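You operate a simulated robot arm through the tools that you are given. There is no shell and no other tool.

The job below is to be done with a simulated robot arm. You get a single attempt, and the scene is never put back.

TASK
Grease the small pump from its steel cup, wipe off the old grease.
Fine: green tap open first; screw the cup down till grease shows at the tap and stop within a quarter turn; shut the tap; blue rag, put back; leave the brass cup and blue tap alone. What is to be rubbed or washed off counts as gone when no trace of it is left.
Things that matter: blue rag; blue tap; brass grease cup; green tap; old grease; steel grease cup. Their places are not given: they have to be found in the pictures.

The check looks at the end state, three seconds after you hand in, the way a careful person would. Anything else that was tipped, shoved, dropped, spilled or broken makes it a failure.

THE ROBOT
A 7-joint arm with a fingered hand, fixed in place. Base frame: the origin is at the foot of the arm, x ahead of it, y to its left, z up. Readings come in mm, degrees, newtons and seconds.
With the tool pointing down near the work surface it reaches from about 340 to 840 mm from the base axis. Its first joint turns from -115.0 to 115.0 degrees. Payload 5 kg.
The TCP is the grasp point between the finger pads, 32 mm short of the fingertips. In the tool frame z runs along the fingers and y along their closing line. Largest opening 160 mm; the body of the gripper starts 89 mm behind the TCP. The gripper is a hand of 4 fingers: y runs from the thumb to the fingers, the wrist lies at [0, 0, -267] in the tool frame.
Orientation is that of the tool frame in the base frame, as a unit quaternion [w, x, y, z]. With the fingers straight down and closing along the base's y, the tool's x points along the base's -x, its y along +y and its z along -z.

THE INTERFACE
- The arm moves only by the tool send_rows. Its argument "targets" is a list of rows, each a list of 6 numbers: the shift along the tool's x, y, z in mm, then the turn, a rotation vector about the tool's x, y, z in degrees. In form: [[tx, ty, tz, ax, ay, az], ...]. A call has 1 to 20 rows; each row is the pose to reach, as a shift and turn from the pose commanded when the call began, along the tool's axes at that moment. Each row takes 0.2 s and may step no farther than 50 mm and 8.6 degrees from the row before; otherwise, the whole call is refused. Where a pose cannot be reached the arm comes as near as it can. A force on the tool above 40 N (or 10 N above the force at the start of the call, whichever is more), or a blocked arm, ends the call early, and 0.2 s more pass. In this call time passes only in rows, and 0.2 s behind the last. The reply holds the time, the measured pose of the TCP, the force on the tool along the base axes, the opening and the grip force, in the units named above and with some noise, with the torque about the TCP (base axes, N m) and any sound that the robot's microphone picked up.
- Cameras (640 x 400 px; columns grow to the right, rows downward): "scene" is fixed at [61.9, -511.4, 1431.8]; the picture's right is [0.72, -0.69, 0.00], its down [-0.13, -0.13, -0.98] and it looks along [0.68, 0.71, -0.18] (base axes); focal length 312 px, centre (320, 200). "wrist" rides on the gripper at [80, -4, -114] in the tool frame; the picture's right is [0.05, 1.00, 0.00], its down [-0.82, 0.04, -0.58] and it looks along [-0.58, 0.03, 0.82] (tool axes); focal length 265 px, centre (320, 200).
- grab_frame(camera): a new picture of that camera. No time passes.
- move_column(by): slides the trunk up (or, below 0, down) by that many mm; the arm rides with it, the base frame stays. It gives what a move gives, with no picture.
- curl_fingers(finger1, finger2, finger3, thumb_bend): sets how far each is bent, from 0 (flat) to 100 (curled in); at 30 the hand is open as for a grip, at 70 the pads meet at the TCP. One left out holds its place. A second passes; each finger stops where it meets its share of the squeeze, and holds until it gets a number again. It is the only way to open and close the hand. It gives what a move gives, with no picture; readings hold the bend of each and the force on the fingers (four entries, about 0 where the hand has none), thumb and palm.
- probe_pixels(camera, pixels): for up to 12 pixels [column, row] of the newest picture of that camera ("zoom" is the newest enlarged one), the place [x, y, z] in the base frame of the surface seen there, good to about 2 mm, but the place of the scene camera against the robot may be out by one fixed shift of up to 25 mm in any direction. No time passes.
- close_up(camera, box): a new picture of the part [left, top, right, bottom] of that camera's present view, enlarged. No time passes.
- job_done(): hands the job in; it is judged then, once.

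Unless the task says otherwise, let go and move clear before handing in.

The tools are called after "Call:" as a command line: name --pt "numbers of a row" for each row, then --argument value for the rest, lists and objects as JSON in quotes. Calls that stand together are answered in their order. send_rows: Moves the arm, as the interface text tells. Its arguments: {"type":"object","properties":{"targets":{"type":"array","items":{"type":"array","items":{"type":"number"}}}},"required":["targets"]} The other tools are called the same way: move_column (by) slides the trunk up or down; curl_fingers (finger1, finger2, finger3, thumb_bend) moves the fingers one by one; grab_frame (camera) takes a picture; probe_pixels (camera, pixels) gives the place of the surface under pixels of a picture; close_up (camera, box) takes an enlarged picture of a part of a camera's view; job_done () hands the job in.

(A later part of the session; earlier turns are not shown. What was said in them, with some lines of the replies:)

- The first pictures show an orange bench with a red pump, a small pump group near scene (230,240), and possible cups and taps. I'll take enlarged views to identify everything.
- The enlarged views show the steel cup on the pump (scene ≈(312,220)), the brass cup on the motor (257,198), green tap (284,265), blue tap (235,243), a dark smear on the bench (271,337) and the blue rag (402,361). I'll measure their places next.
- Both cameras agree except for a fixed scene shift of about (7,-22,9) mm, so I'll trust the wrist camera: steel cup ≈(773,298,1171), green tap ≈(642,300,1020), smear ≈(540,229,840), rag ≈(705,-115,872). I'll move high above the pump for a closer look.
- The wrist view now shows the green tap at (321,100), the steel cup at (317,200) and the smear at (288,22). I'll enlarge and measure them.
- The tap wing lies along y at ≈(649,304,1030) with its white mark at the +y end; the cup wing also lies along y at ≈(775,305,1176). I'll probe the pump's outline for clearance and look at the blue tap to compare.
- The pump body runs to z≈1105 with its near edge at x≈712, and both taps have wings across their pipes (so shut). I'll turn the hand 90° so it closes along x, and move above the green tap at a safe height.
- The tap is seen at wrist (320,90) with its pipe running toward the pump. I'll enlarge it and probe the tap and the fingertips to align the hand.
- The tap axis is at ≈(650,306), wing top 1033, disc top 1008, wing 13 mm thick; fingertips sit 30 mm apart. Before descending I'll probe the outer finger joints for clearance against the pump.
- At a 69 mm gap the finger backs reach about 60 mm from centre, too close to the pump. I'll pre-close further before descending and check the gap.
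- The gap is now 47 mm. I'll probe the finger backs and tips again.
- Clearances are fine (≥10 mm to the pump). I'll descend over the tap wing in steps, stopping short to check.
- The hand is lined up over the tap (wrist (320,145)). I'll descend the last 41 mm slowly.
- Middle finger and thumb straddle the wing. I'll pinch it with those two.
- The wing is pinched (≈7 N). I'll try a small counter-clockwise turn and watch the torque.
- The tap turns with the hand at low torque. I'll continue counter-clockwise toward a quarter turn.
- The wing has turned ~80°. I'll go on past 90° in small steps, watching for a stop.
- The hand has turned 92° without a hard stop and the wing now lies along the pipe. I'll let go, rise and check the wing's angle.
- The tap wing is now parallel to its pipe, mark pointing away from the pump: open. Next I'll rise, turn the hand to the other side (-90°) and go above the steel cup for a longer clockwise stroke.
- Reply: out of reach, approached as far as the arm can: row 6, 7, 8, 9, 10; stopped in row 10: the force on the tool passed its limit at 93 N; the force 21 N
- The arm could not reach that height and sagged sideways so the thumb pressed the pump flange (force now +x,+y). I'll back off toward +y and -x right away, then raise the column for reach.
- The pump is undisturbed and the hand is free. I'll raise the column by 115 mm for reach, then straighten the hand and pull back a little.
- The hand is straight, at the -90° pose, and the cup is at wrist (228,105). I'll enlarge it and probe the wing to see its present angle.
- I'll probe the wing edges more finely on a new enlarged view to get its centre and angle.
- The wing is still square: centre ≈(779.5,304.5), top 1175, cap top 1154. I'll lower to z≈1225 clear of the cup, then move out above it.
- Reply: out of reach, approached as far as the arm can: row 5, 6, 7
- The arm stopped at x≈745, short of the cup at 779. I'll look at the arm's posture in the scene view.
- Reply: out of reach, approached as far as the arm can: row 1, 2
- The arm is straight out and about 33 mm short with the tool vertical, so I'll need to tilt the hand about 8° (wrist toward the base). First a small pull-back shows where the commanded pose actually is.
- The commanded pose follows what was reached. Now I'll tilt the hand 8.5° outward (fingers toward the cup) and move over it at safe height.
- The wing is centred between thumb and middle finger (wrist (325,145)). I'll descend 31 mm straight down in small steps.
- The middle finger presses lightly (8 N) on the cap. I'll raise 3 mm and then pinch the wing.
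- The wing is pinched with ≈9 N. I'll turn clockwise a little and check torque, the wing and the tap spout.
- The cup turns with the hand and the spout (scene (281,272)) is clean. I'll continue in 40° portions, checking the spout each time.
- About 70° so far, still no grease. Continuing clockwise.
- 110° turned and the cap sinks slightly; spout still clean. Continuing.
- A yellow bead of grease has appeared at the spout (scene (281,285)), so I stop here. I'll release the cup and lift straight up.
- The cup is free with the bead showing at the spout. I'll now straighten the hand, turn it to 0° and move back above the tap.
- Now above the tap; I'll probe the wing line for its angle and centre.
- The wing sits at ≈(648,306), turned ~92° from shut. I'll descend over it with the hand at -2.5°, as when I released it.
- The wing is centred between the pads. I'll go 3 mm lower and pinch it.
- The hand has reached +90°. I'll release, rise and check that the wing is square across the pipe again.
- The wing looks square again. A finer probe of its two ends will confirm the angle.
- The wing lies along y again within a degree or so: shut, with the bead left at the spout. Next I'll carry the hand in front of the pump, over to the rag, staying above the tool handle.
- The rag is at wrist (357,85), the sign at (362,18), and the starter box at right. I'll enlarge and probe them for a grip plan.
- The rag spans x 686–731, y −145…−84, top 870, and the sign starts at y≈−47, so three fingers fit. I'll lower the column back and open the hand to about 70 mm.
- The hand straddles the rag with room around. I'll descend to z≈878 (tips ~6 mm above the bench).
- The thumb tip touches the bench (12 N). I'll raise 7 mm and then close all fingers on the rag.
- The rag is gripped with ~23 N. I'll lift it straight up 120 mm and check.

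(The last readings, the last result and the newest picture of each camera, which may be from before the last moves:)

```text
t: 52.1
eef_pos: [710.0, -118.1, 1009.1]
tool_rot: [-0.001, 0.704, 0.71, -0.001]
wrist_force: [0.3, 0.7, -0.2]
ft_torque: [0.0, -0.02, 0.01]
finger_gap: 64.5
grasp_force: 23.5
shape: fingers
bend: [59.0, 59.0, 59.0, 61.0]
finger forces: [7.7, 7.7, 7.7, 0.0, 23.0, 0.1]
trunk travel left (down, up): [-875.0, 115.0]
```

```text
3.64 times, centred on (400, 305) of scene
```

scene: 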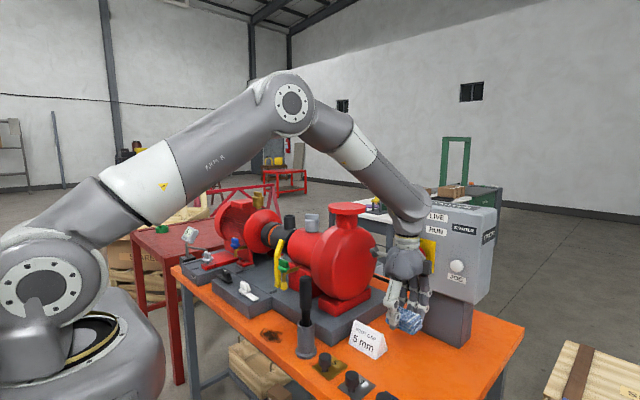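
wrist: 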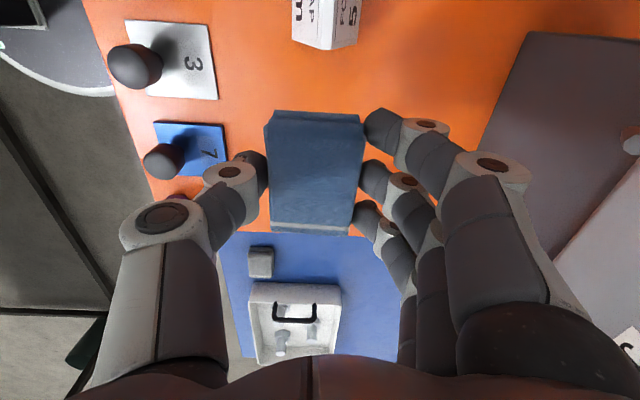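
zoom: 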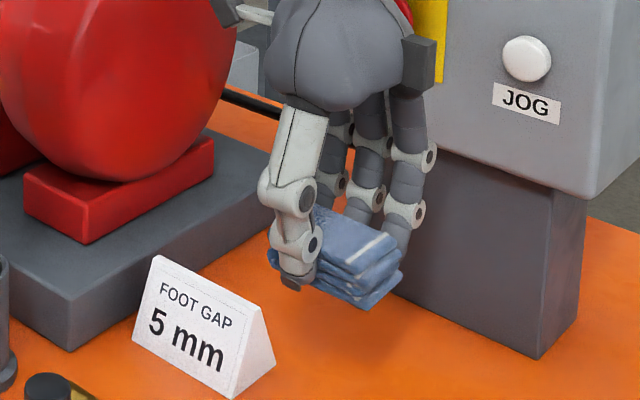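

The rag is held well. I'll carry it high (z≈1180, above the tool handle) to above the smear.

Call:
send_rows --pt "0 -20 -35 0 0 0" --pt "5 -50 -70 0 0 0" --pt "15 -85 -100 0 0 0" --pt "30 -115 -130 0 0 0" --pt "55 -130 -165 0 0 0" --pt "95 -130 -173 0 0 0" --pt "142 -130 -173 0 0 0" --pt "189 -130 -173 0 0 0" --pt "236 -130 -173 0 0 0" --pt "283 -135 -173 0 0 0" --pt "320 -150 -160 0 0 0" --pt "347 -170 -145 0 0 0"

Call:
grab_frame --camera "wrist"

Call:
grab_frame --camera "scene"

```text
t: 54.7
eef_pos: [537.4, 226.6, 1155.3]
tool_rot: [0.001, 0.705, 0.71, -0.001]
wrist_force: [-0.3, -0.1, -0.3]
ft_torque: [-0.02, 0.0, 0.02]
finger_gap: 64.3
grasp_force: 22.6
shape: fingers
bend: [59.0, 59.0, 59.0, 61.0]
finger forces: [7.5, 7.4, 7.5, 0.0, 22.6, 0.1]
trunk travel left (down, up): [-875.0, 115.0]
```

```text
taken
```

wrist: 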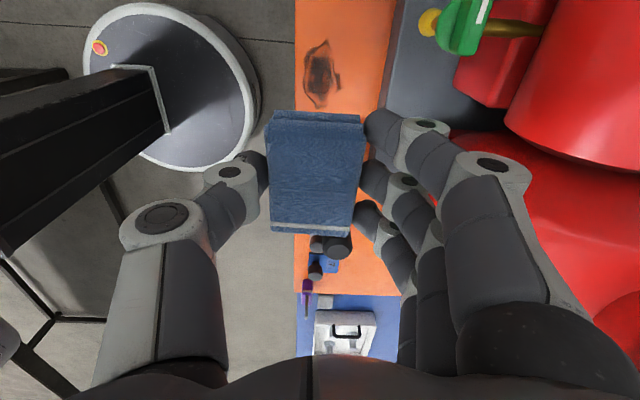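

```text
taken
```

scene: 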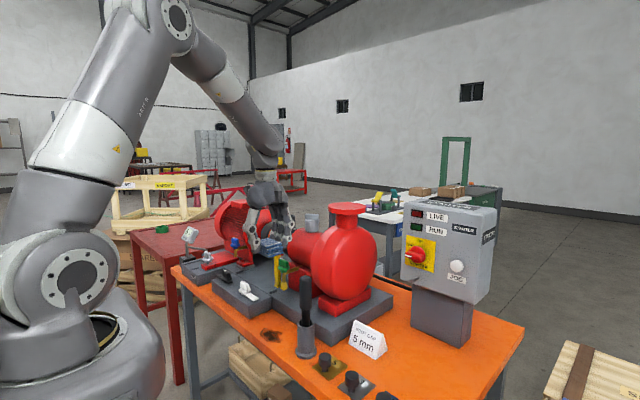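

The smear is at wrist (322,75), between the bench's front edge (297) and the pump's baseplate (383). I'll probe these limits and the smear's outline.

Call:
close_up --camera "wrist" --box '[280, 20, 400, 115]'

Call:
probe_pixels --camera "wrist" --pixels '[[303, 75], [318, 40], [341, 80], [325, 105], [306, 95], [322, 70], [298, 75], [382, 80], [392, 80], [385, 20], [398, 15], [300, 10]]'

Call:
close_up --camera "scene" --box '[230, 270, 340, 360]'

Call:
probe_pixels --camera "scene" --pixels '[[304, 350], [305, 335], [306, 290], [245, 289], [240, 310], [267, 300], [280, 330], [294, 322], [255, 345], [225, 285], [258, 318], [300, 312]]'

```text
4.21 times, centred on (340, 68) of wrist
```

zoom: 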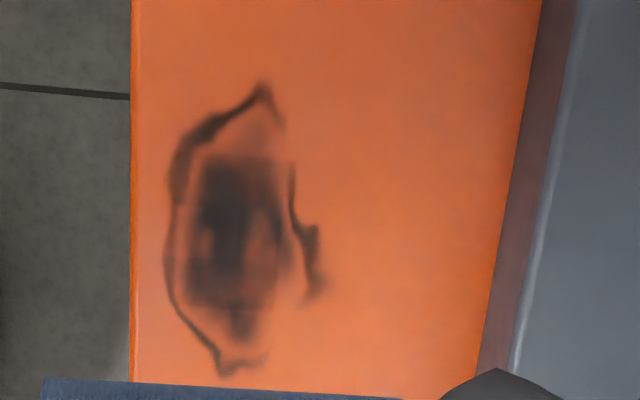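

```text
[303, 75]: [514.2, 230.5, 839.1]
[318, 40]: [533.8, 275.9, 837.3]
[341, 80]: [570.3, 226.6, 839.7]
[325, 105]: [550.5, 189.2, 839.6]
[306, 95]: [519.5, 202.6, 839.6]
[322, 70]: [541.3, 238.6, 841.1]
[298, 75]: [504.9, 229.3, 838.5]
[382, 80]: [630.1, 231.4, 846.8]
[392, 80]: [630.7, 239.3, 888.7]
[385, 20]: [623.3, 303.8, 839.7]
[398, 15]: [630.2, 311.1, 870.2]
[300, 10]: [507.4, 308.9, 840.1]
```

```text
4.44 times, centred on (285, 315) of scene
```

zoom: 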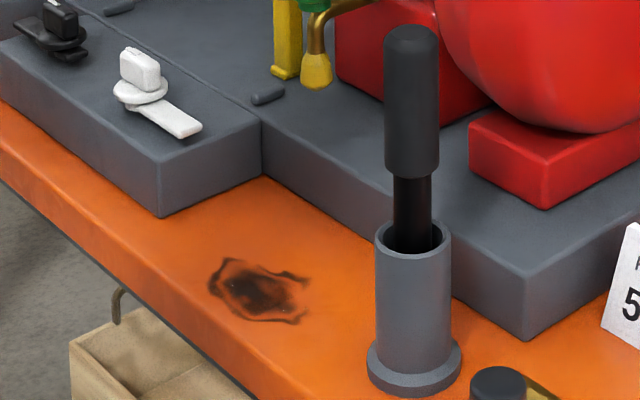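

```text
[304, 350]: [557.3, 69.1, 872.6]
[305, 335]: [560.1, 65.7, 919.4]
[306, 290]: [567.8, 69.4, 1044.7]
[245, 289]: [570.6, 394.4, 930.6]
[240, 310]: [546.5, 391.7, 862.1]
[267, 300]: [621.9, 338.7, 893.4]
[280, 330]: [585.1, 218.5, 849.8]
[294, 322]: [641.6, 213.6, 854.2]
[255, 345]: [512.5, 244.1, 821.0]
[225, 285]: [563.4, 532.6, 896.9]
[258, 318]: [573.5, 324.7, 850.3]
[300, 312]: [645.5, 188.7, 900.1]
```

Smear spans x 514–571, y 186–278; the baseplate front is at x≈629 and the holder ends near y≈130, so wiping strokes fit. I'll descend with the rag to just above the bench.

Call:
send_rows --pt "1 1 45 0 0 0" --pt "2 2 90 0 0 0" --pt "3 3 135 0 0 0" --pt "5 4 180 0 0 0" --pt "5 4 220 0 0 0" --pt "5 4 245 0 0 0" --pt "5 4 262 0 0 0"

Call:
grab_frame --camera "scene"

Call:
close_up --camera "scene" --box '[210, 240, 340, 360]'

```text
t: 56.3
eef_pos: [541.0, 232.8, 892.3]
tool_rot: [0.0, 0.704, 0.711, 0.001]
wrist_force: [-0.2, -0.3, -0.4]
ft_torque: [-0.02, 0.02, -0.01]
finger_gap: 64.3
grasp_force: 22.1
shape: fingers
bend: [59.0, 59.0, 59.0, 61.0]
finger forces: [7.5, 7.5, 7.4, 0.0, 22.4, 0.0]
trunk travel left (down, up): [-875.0, 115.0]
```

```text
taken
```

scene: 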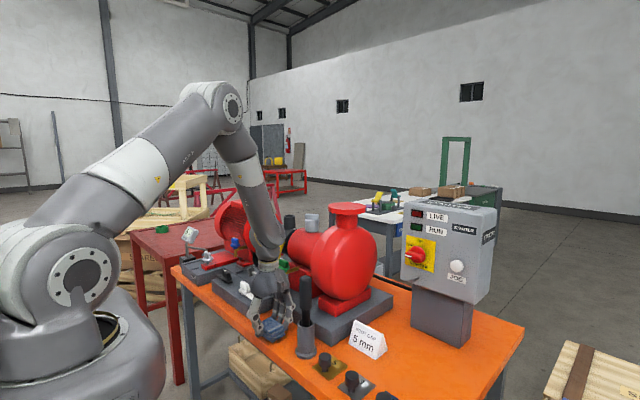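

```text
3.33 times, centred on (275, 300) of scene
```

zoom: 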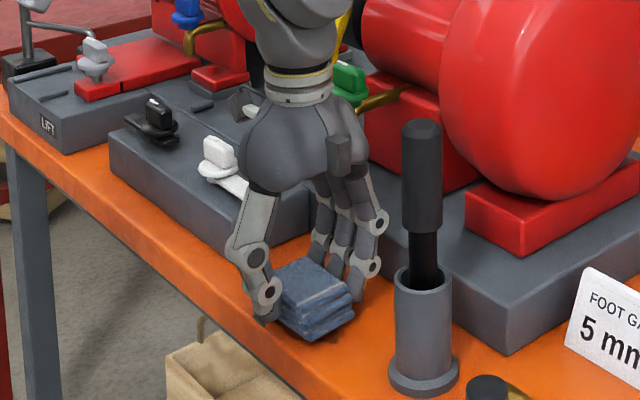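

The rag hovers over the smear. I'll press down gently to feel the contact.

Call:
send_rows --pt "0 0 3 0 0 0" --pt "0 0 6 0 0 0"

```text
t: 56.9
eef_pos: [541.1, 232.1, 886.5]
tool_rot: [0.0, 0.705, 0.71, 0.0]
wrist_force: [-0.3, -0.5, -0.1]
ft_torque: [-0.01, -0.03, -0.01]
finger_gap: 64.2
grasp_force: 22.3
shape: fingers
bend: [59.0, 59.0, 59.0, 61.0]
finger forces: [7.4, 7.5, 7.5, 0.0, 22.4, 0.1]
trunk travel left (down, up): [-875.0, 115.0]
```

Call:
send_rows --pt "0 0 1 0 0 0" --pt "0 0 2 0 0 0" --pt "0 0 3 0 0 0"

```text
t: 57.7
eef_pos: [540.8, 233.2, 884.7]
tool_rot: [0.001, 0.704, 0.71, 0.001]
wrist_force: [0.2, -2.1, 18.2]
ft_torque: [-0.05, 0.35, 0.05]
finger_gap: 64.0
grasp_force: 24.8
shape: fingers
bend: [59.0, 59.0, 59.0, 62.0]
finger forces: [8.1, 8.4, 8.5, 0.0, 25.2, 0.0]
trunk travel left (down, up): [-875.0, 115.0]
```

Contact at ~18 N. I'll ease 1 mm and wipe back and forth over the whole smear.

Call:
send_rows --pt "-18 -8 -1 0 0 0" --pt "-38 -14 -1 0 0 0" --pt "-13 -14 -1 0 0 0" --pt "13 -14 -1 0 0 0" --pt "38 -14 -1 0 0 0" --pt "38 0 -1 0 0 0" --pt "13 0 -1 0 0 0" --pt "-13 0 -1 0 0 0" --pt "-38 0 -1 0 0 0" --pt "-38 15 -1 0 0 0" --pt "-13 15 -1 0 0 0" --pt "13 15 -1 0 0 0" --pt "38 15 -1 0 0 0" --pt "38 0 -1 0 0 0" --pt "13 0 -1 0 0 0" --pt "-13 0 -1 0 0 0" --pt "-38 0 -1 0 0 0" --pt "-13 0 -1 0 0 0" --pt "0 0 -1 0 0 0"

Call:
close_up --camera "scene" --box '[210, 240, 340, 360]'

Call:
grab_frame --camera "wrist"

```text
t: 61.7
eef_pos: [542.2, 232.4, 884.8]
tool_rot: [0.0, 0.705, 0.709, 0.0]
wrist_force: [-0.2, -0.4, -0.4]
ft_torque: [0.01, 0.05, -0.03]
finger_gap: 64.2
grasp_force: 23.0
shape: fingers
bend: [59.0, 59.0, 59.0, 62.0]
finger forces: [7.8, 7.7, 7.9, 0.1, 23.4, 0.0]
trunk travel left (down, up): [-875.0, 115.0]
```

```text
3.33 times, centred on (275, 300) of scene
```

zoom: 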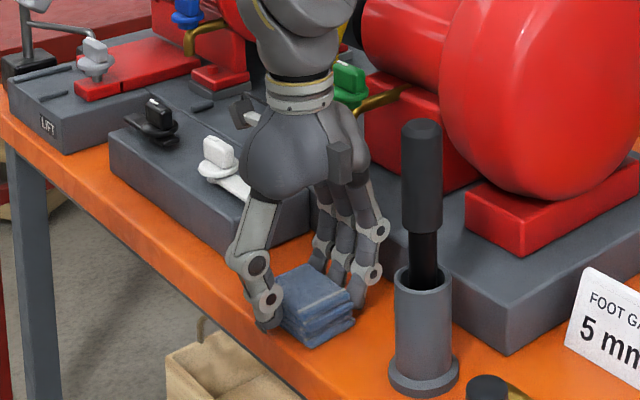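

```text
taken
```

wrist: 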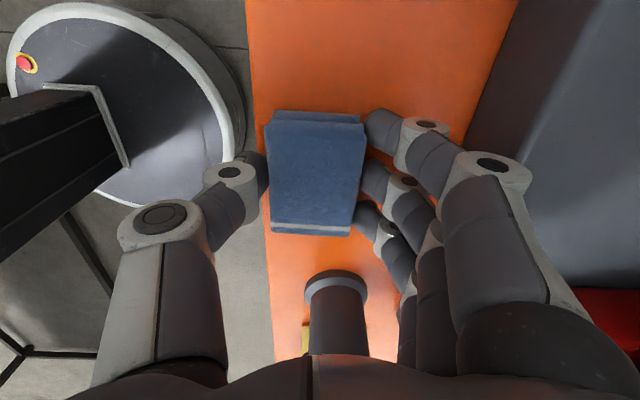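

Force ended near zero, so contact may have been light. I'll lift and look at what remains.

Call:
send_rows --pt "0 0 -20 0 0 0" --pt "0 0 -60 0 0 0" --pt "0 0 -100 0 0 0" --pt "0 0 -145 0 0 0" --pt "0 0 -190 0 0 0" --pt "0 0 -235 0 0 0" --pt "0 0 -265 0 0 0"

Call:
close_up --camera "wrist" --box '[280, 20, 400, 115]'

Call:
close_up --camera "scene" --box '[240, 300, 320, 360]'

```text
t: 63.3
eef_pos: [537.3, 236.0, 1148.8]
tool_rot: [-0.001, 0.704, 0.71, 0.0]
wrist_force: [0.4, -0.2, -0.7]
ft_torque: [0.02, -0.01, -0.01]
finger_gap: 64.0
grasp_force: 22.5
shape: fingers
bend: [59.0, 59.0, 59.0, 62.0]
finger forces: [7.6, 7.5, 7.7, 0.0, 22.9, 0.0]
trunk travel left (down, up): [-875.0, 115.0]
```

```text
4.21 times, centred on (340, 68) of wrist
```

zoom: 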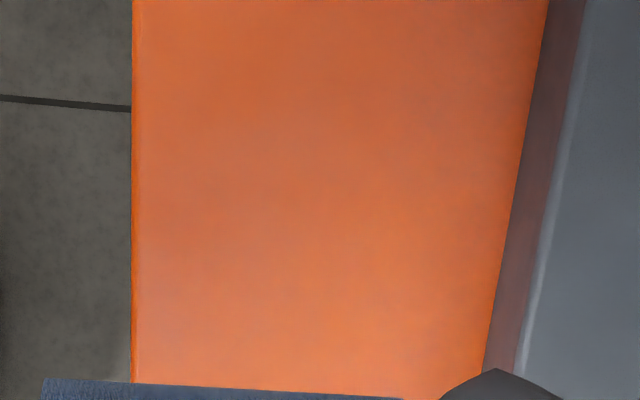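

```text
6.67 times, centred on (280, 330) of scene
```

zoom: 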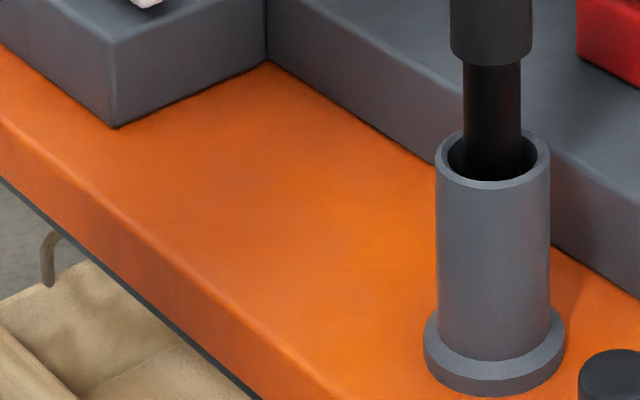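

The smear is gone in both views. I'll double-check with tighter enlargements for faint traces, and check the whole pump for other old grease.

Call:
close_up --camera "wrist" --box '[295, 50, 350, 112]'

Call:
close_up --camera "scene" --box '[250, 318, 295, 352]'

Call:
close_up --camera "scene" --box '[180, 190, 350, 300]'

Call:
grab_frame --camera "wrist"

```text
6.45 times, centred on (322, 81) of wrist
```

zoom: 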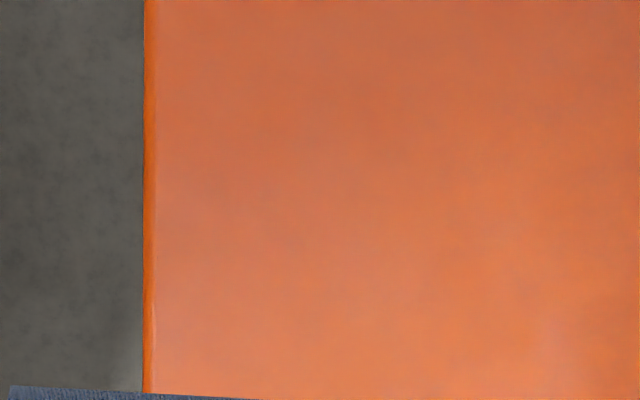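

```text
11.76 times, centred on (272, 335) of scene
```

zoom: 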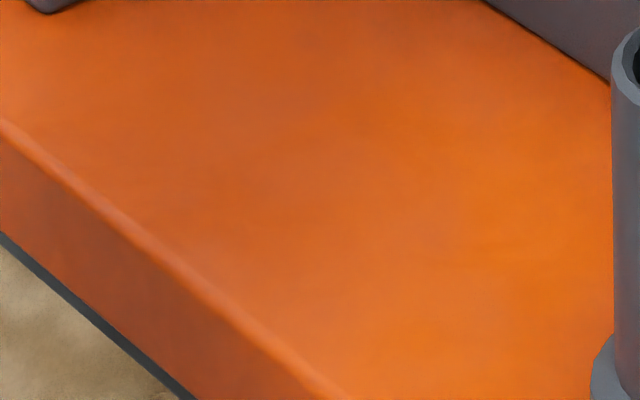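

```text
3.64 times, centred on (265, 245) of scene
```

zoom: 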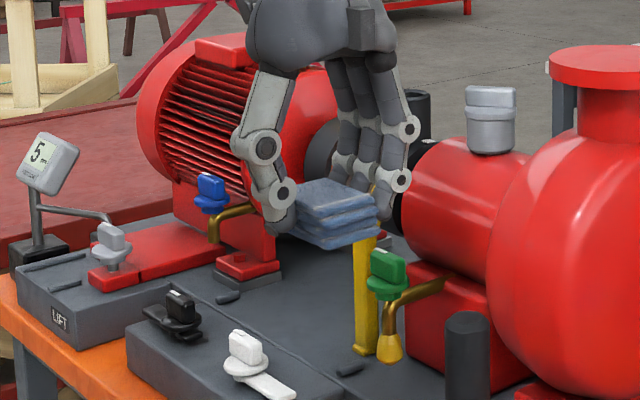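

```text
taken
```

wrist: 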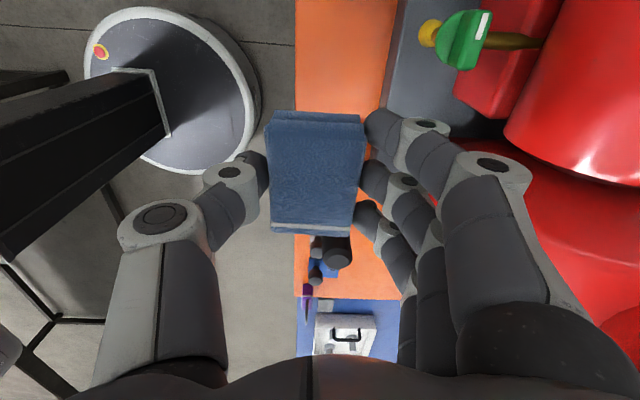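

All clean, and there is no other grease on the pump except the fresh bead at the tap. I'll carry the rag back over the same path to above its old place.

Call:
send_rows --pt "-20 15 -15 0 0 0" --pt "-55 35 -28 0 0 0" --pt "-100 40 -28 0 0 0" --pt "-147 40 -28 0 0 0" --pt "-194 40 -28 0 0 0" --pt "-241 40 -28 0 0 0" --pt "-285 40 -20 0 0 0" --pt "-310 60 10 0 0 0" --pt "-335 95 34 0 0 0" --pt "-347 130 65 0 0 0" --pt "-352 155 100 0 0 0" --pt "-352 166 140 0 0 0" --pt "-352 166 180 0 0 0" --pt "-352 166 215 0 0 0"

Call:
grab_frame --camera "wrist"

Call:
close_up --camera "scene" --box '[330, 250, 450, 380]'

```text
t: 66.3
eef_pos: [710.4, -120.3, 936.3]
tool_rot: [0.001, 0.704, 0.71, 0.0]
wrist_force: [0.1, 0.5, -1.2]
ft_torque: [-0.02, 0.03, 0.0]
finger_gap: 63.8
grasp_force: 22.3
shape: fingers
bend: [59.0, 59.0, 59.0, 62.0]
finger forces: [7.4, 7.3, 7.4, 0.1, 22.1, 0.0]
trunk travel left (down, up): [-875.0, 115.0]
```

```text
taken
```

wrist: 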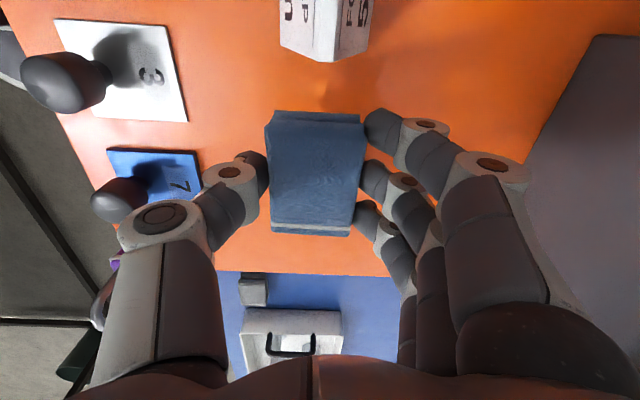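

```text
3.08 times, centred on (390, 315) of scene
```

zoom: 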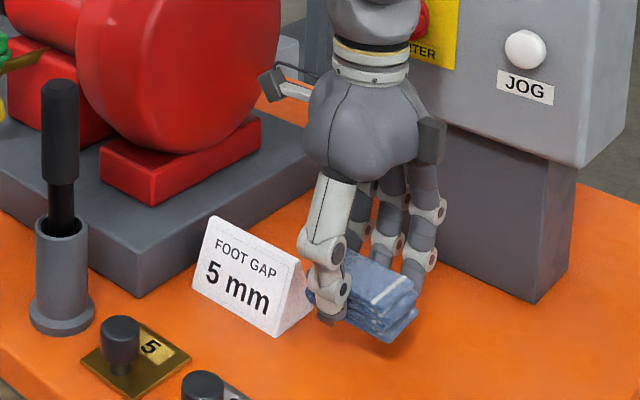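

The hand is back over the rag's place. I'll lower the last 50 mm slowly until contact.

Call:
send_rows --pt "1 0 20 0 0 0" --pt "1 0 38 0 0 0" --pt "1 0 46 0 0 0" --pt "1 0 49 0 0 0" --pt "1 0 51 0 0 0"

Call:
grab_frame --camera "wrist"

```text
t: 67.5
eef_pos: [709.5, -118.0, 885.2]
tool_rot: [0.0, 0.704, 0.711, 0.0]
wrist_force: [-0.3, 0.0, 0.2]
ft_torque: [-0.02, 0.01, -0.01]
finger_gap: 63.8
grasp_force: 22.6
shape: fingers
bend: [59.0, 59.0, 59.0, 62.0]
finger forces: [7.4, 7.3, 7.4, 0.0, 22.1, 0.0]
trunk travel left (down, up): [-875.0, 115.0]
```

```text
taken
```

wrist: 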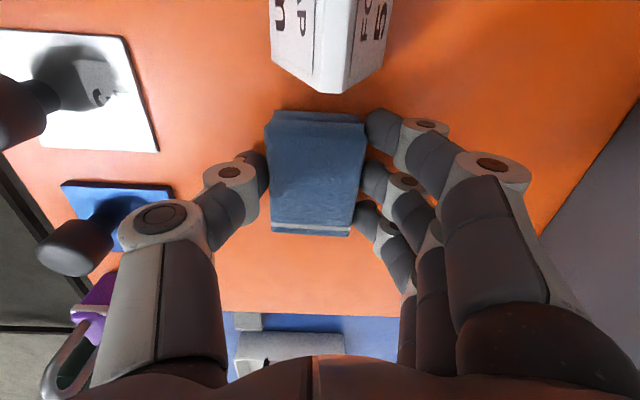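

The view matches the one at pick-up. No contact force yet, so I'll go down another 1.5 mm.

Call:
send_rows --pt "0 0 0.8 0 0 0" --pt "0 0 1.5 0 0 0"

```text
t: 68.1
eef_pos: [710.0, -115.6, 885.2]
tool_rot: [0.002, 0.704, 0.71, 0.001]
wrist_force: [-1.6, -1.4, 7.8]
ft_torque: [-0.03, 0.26, 0.04]
finger_gap: 64.1
grasp_force: 22.6
shape: fingers
bend: [59.0, 59.0, 59.0, 62.0]
finger forces: [7.3, 7.4, 7.3, 0.1, 23.3, 0.0]
trunk travel left (down, up): [-875.0, 115.0]
```

Light contact (8 N). I'll open the hand gently.

Call:
curl_fingers --finger1 55 --finger2 55 --finger3 55 --thumb_bend 56

Call:
grab_frame --camera "wrist"

```text
t: 69.1
eef_pos: [710.5, -116.4, 882.4]
tool_rot: [0.001, 0.704, 0.71, -0.001]
wrist_force: [-0.6, -0.6, 0.1]
ft_torque: [0.01, 0.0, 0.02]
finger_gap: 69.9
grasp_force: 0.1
shape: fingers
bend: [55.0, 55.0, 55.0, 56.0]
finger forces: [0.0, 0.1, 0.0, 0.1, 0.1, 0.0]
trunk travel left (down, up): [-875.0, 115.0]
```

```text
taken
```

wrist: 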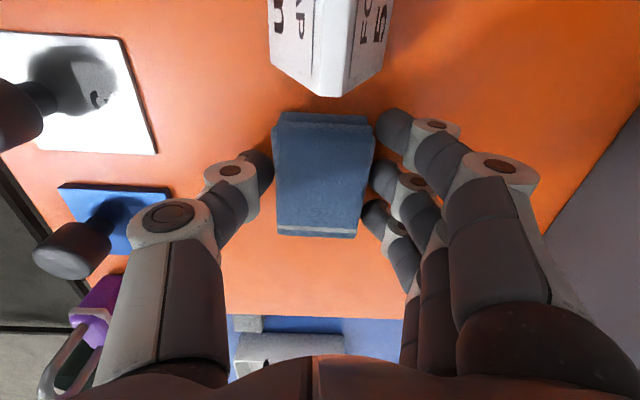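

The rag lies free between the fingers. I'll rise straight up and check the final scene.

Call:
send_rows --pt "0 0 -10 0 0 0" --pt "0 0 -25 0 0 0" --pt "0 0 -55 0 0 0" --pt "0 0 -100 0 0 0" --pt "0 -20 -145 0 0 0" --pt "0 -45 -185 0 0 0" --pt "0 -60 -230 0 0 0" --pt "0 -60 -275 0 0 0" --pt "0 -60 -320 0 0 0"

Call:
grab_frame --camera "wrist"

Call:
grab_frame --camera "scene"

Call:
close_up --camera "scene" --box '[240, 280, 440, 400]'

Call:
close_up --camera "scene" --box '[180, 190, 350, 300]'

Call:
probe_pixels --camera "scene" --pixels '[[402, 353], [402, 361], [388, 350], [415, 362]]'

```text
t: 71.1
eef_pos: [648.9, -114.6, 1205.3]
tool_rot: [-0.001, 0.704, 0.71, 0.0]
wrist_force: [-0.1, -0.6, 0.2]
ft_torque: [-0.01, -0.05, -0.01]
finger_gap: 70.0
grasp_force: 0.1
shape: fingers
bend: [55.0, 55.0, 55.0, 56.0]
finger forces: [0.0, 0.0, 0.1, 0.0, 0.0, 0.0]
trunk travel left (down, up): [-875.0, 115.0]
```

```text
taken
```

wrist: 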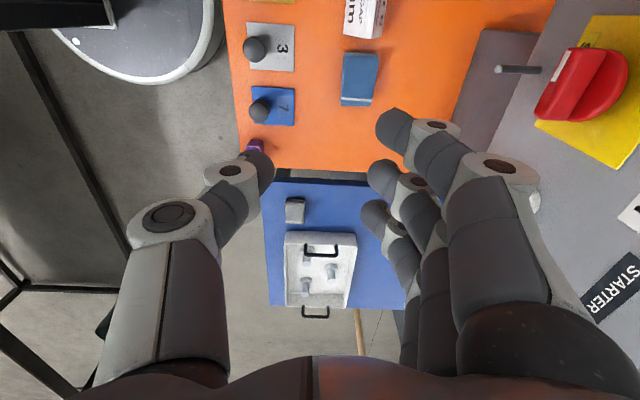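

```text
taken
```

scene: 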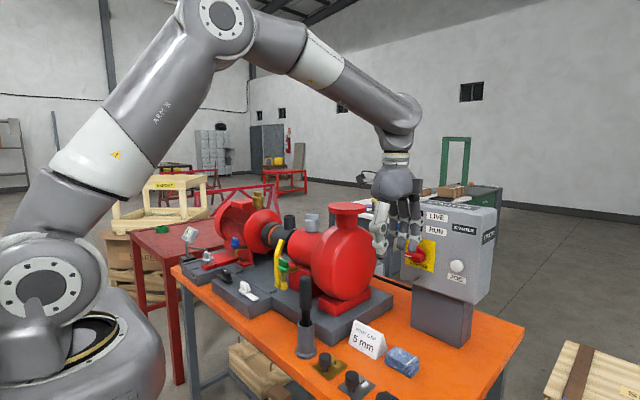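

```text
3.20 times, centred on (340, 340) of scene
```

zoom: 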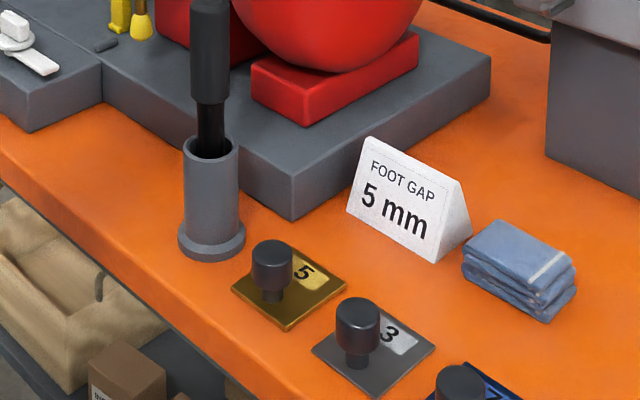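

```text
3.64 times, centred on (265, 245) of scene
```

zoom: 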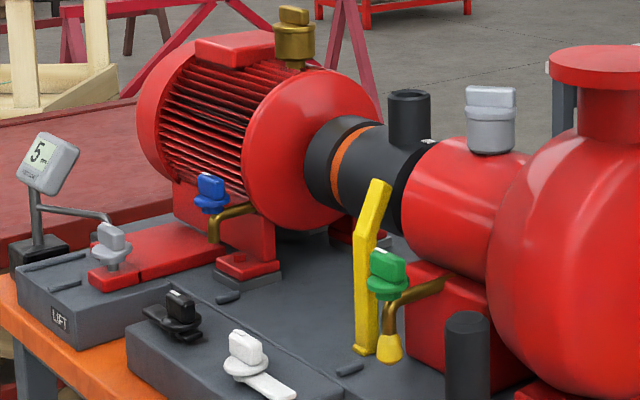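

```text
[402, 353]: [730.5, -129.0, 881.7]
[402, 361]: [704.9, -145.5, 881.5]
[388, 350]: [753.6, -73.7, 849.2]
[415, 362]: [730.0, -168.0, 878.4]
```

The rag is back on its old spot (same pixels and readings as at the start), the sign and other items are unmoved, the bench is clean, the green tap is shut with the bead showing, and the hand is clear. I'm handing in.

Call:
job_done

```text
The job is handed in.
```

The small pump is greased and the old grease is wiped off; I've handed the job in. In order:

- **Green tap:** I opened it first with a quarter turn. I shut it again after greasing, and its wing is back square across the pipe.
- **Steel cup:** I screwed it down about 150° in all. I checked the spout every 40°: it was still clean at 110° and a yellow bead showed at 150°, where I stopped. That bead is still on the spout.
- **Old grease:** It was the dark smear on the bench in front of the pump. I wiped it with the blue rag, and close views from both cameras show no trace left.
- **Blue rag:** It is back in its old place; the camera readings match those from the start to within about 1.5 mm.
- **Brass cup and blue tap:** I did not touch either one.

While I was moving toward the cup, the arm ran out of reach and pressed the thumb against the pump's flange, peaking at 93 N before it stopped. I backed off at once. The pictures afterwards show nothing moved or damaged.
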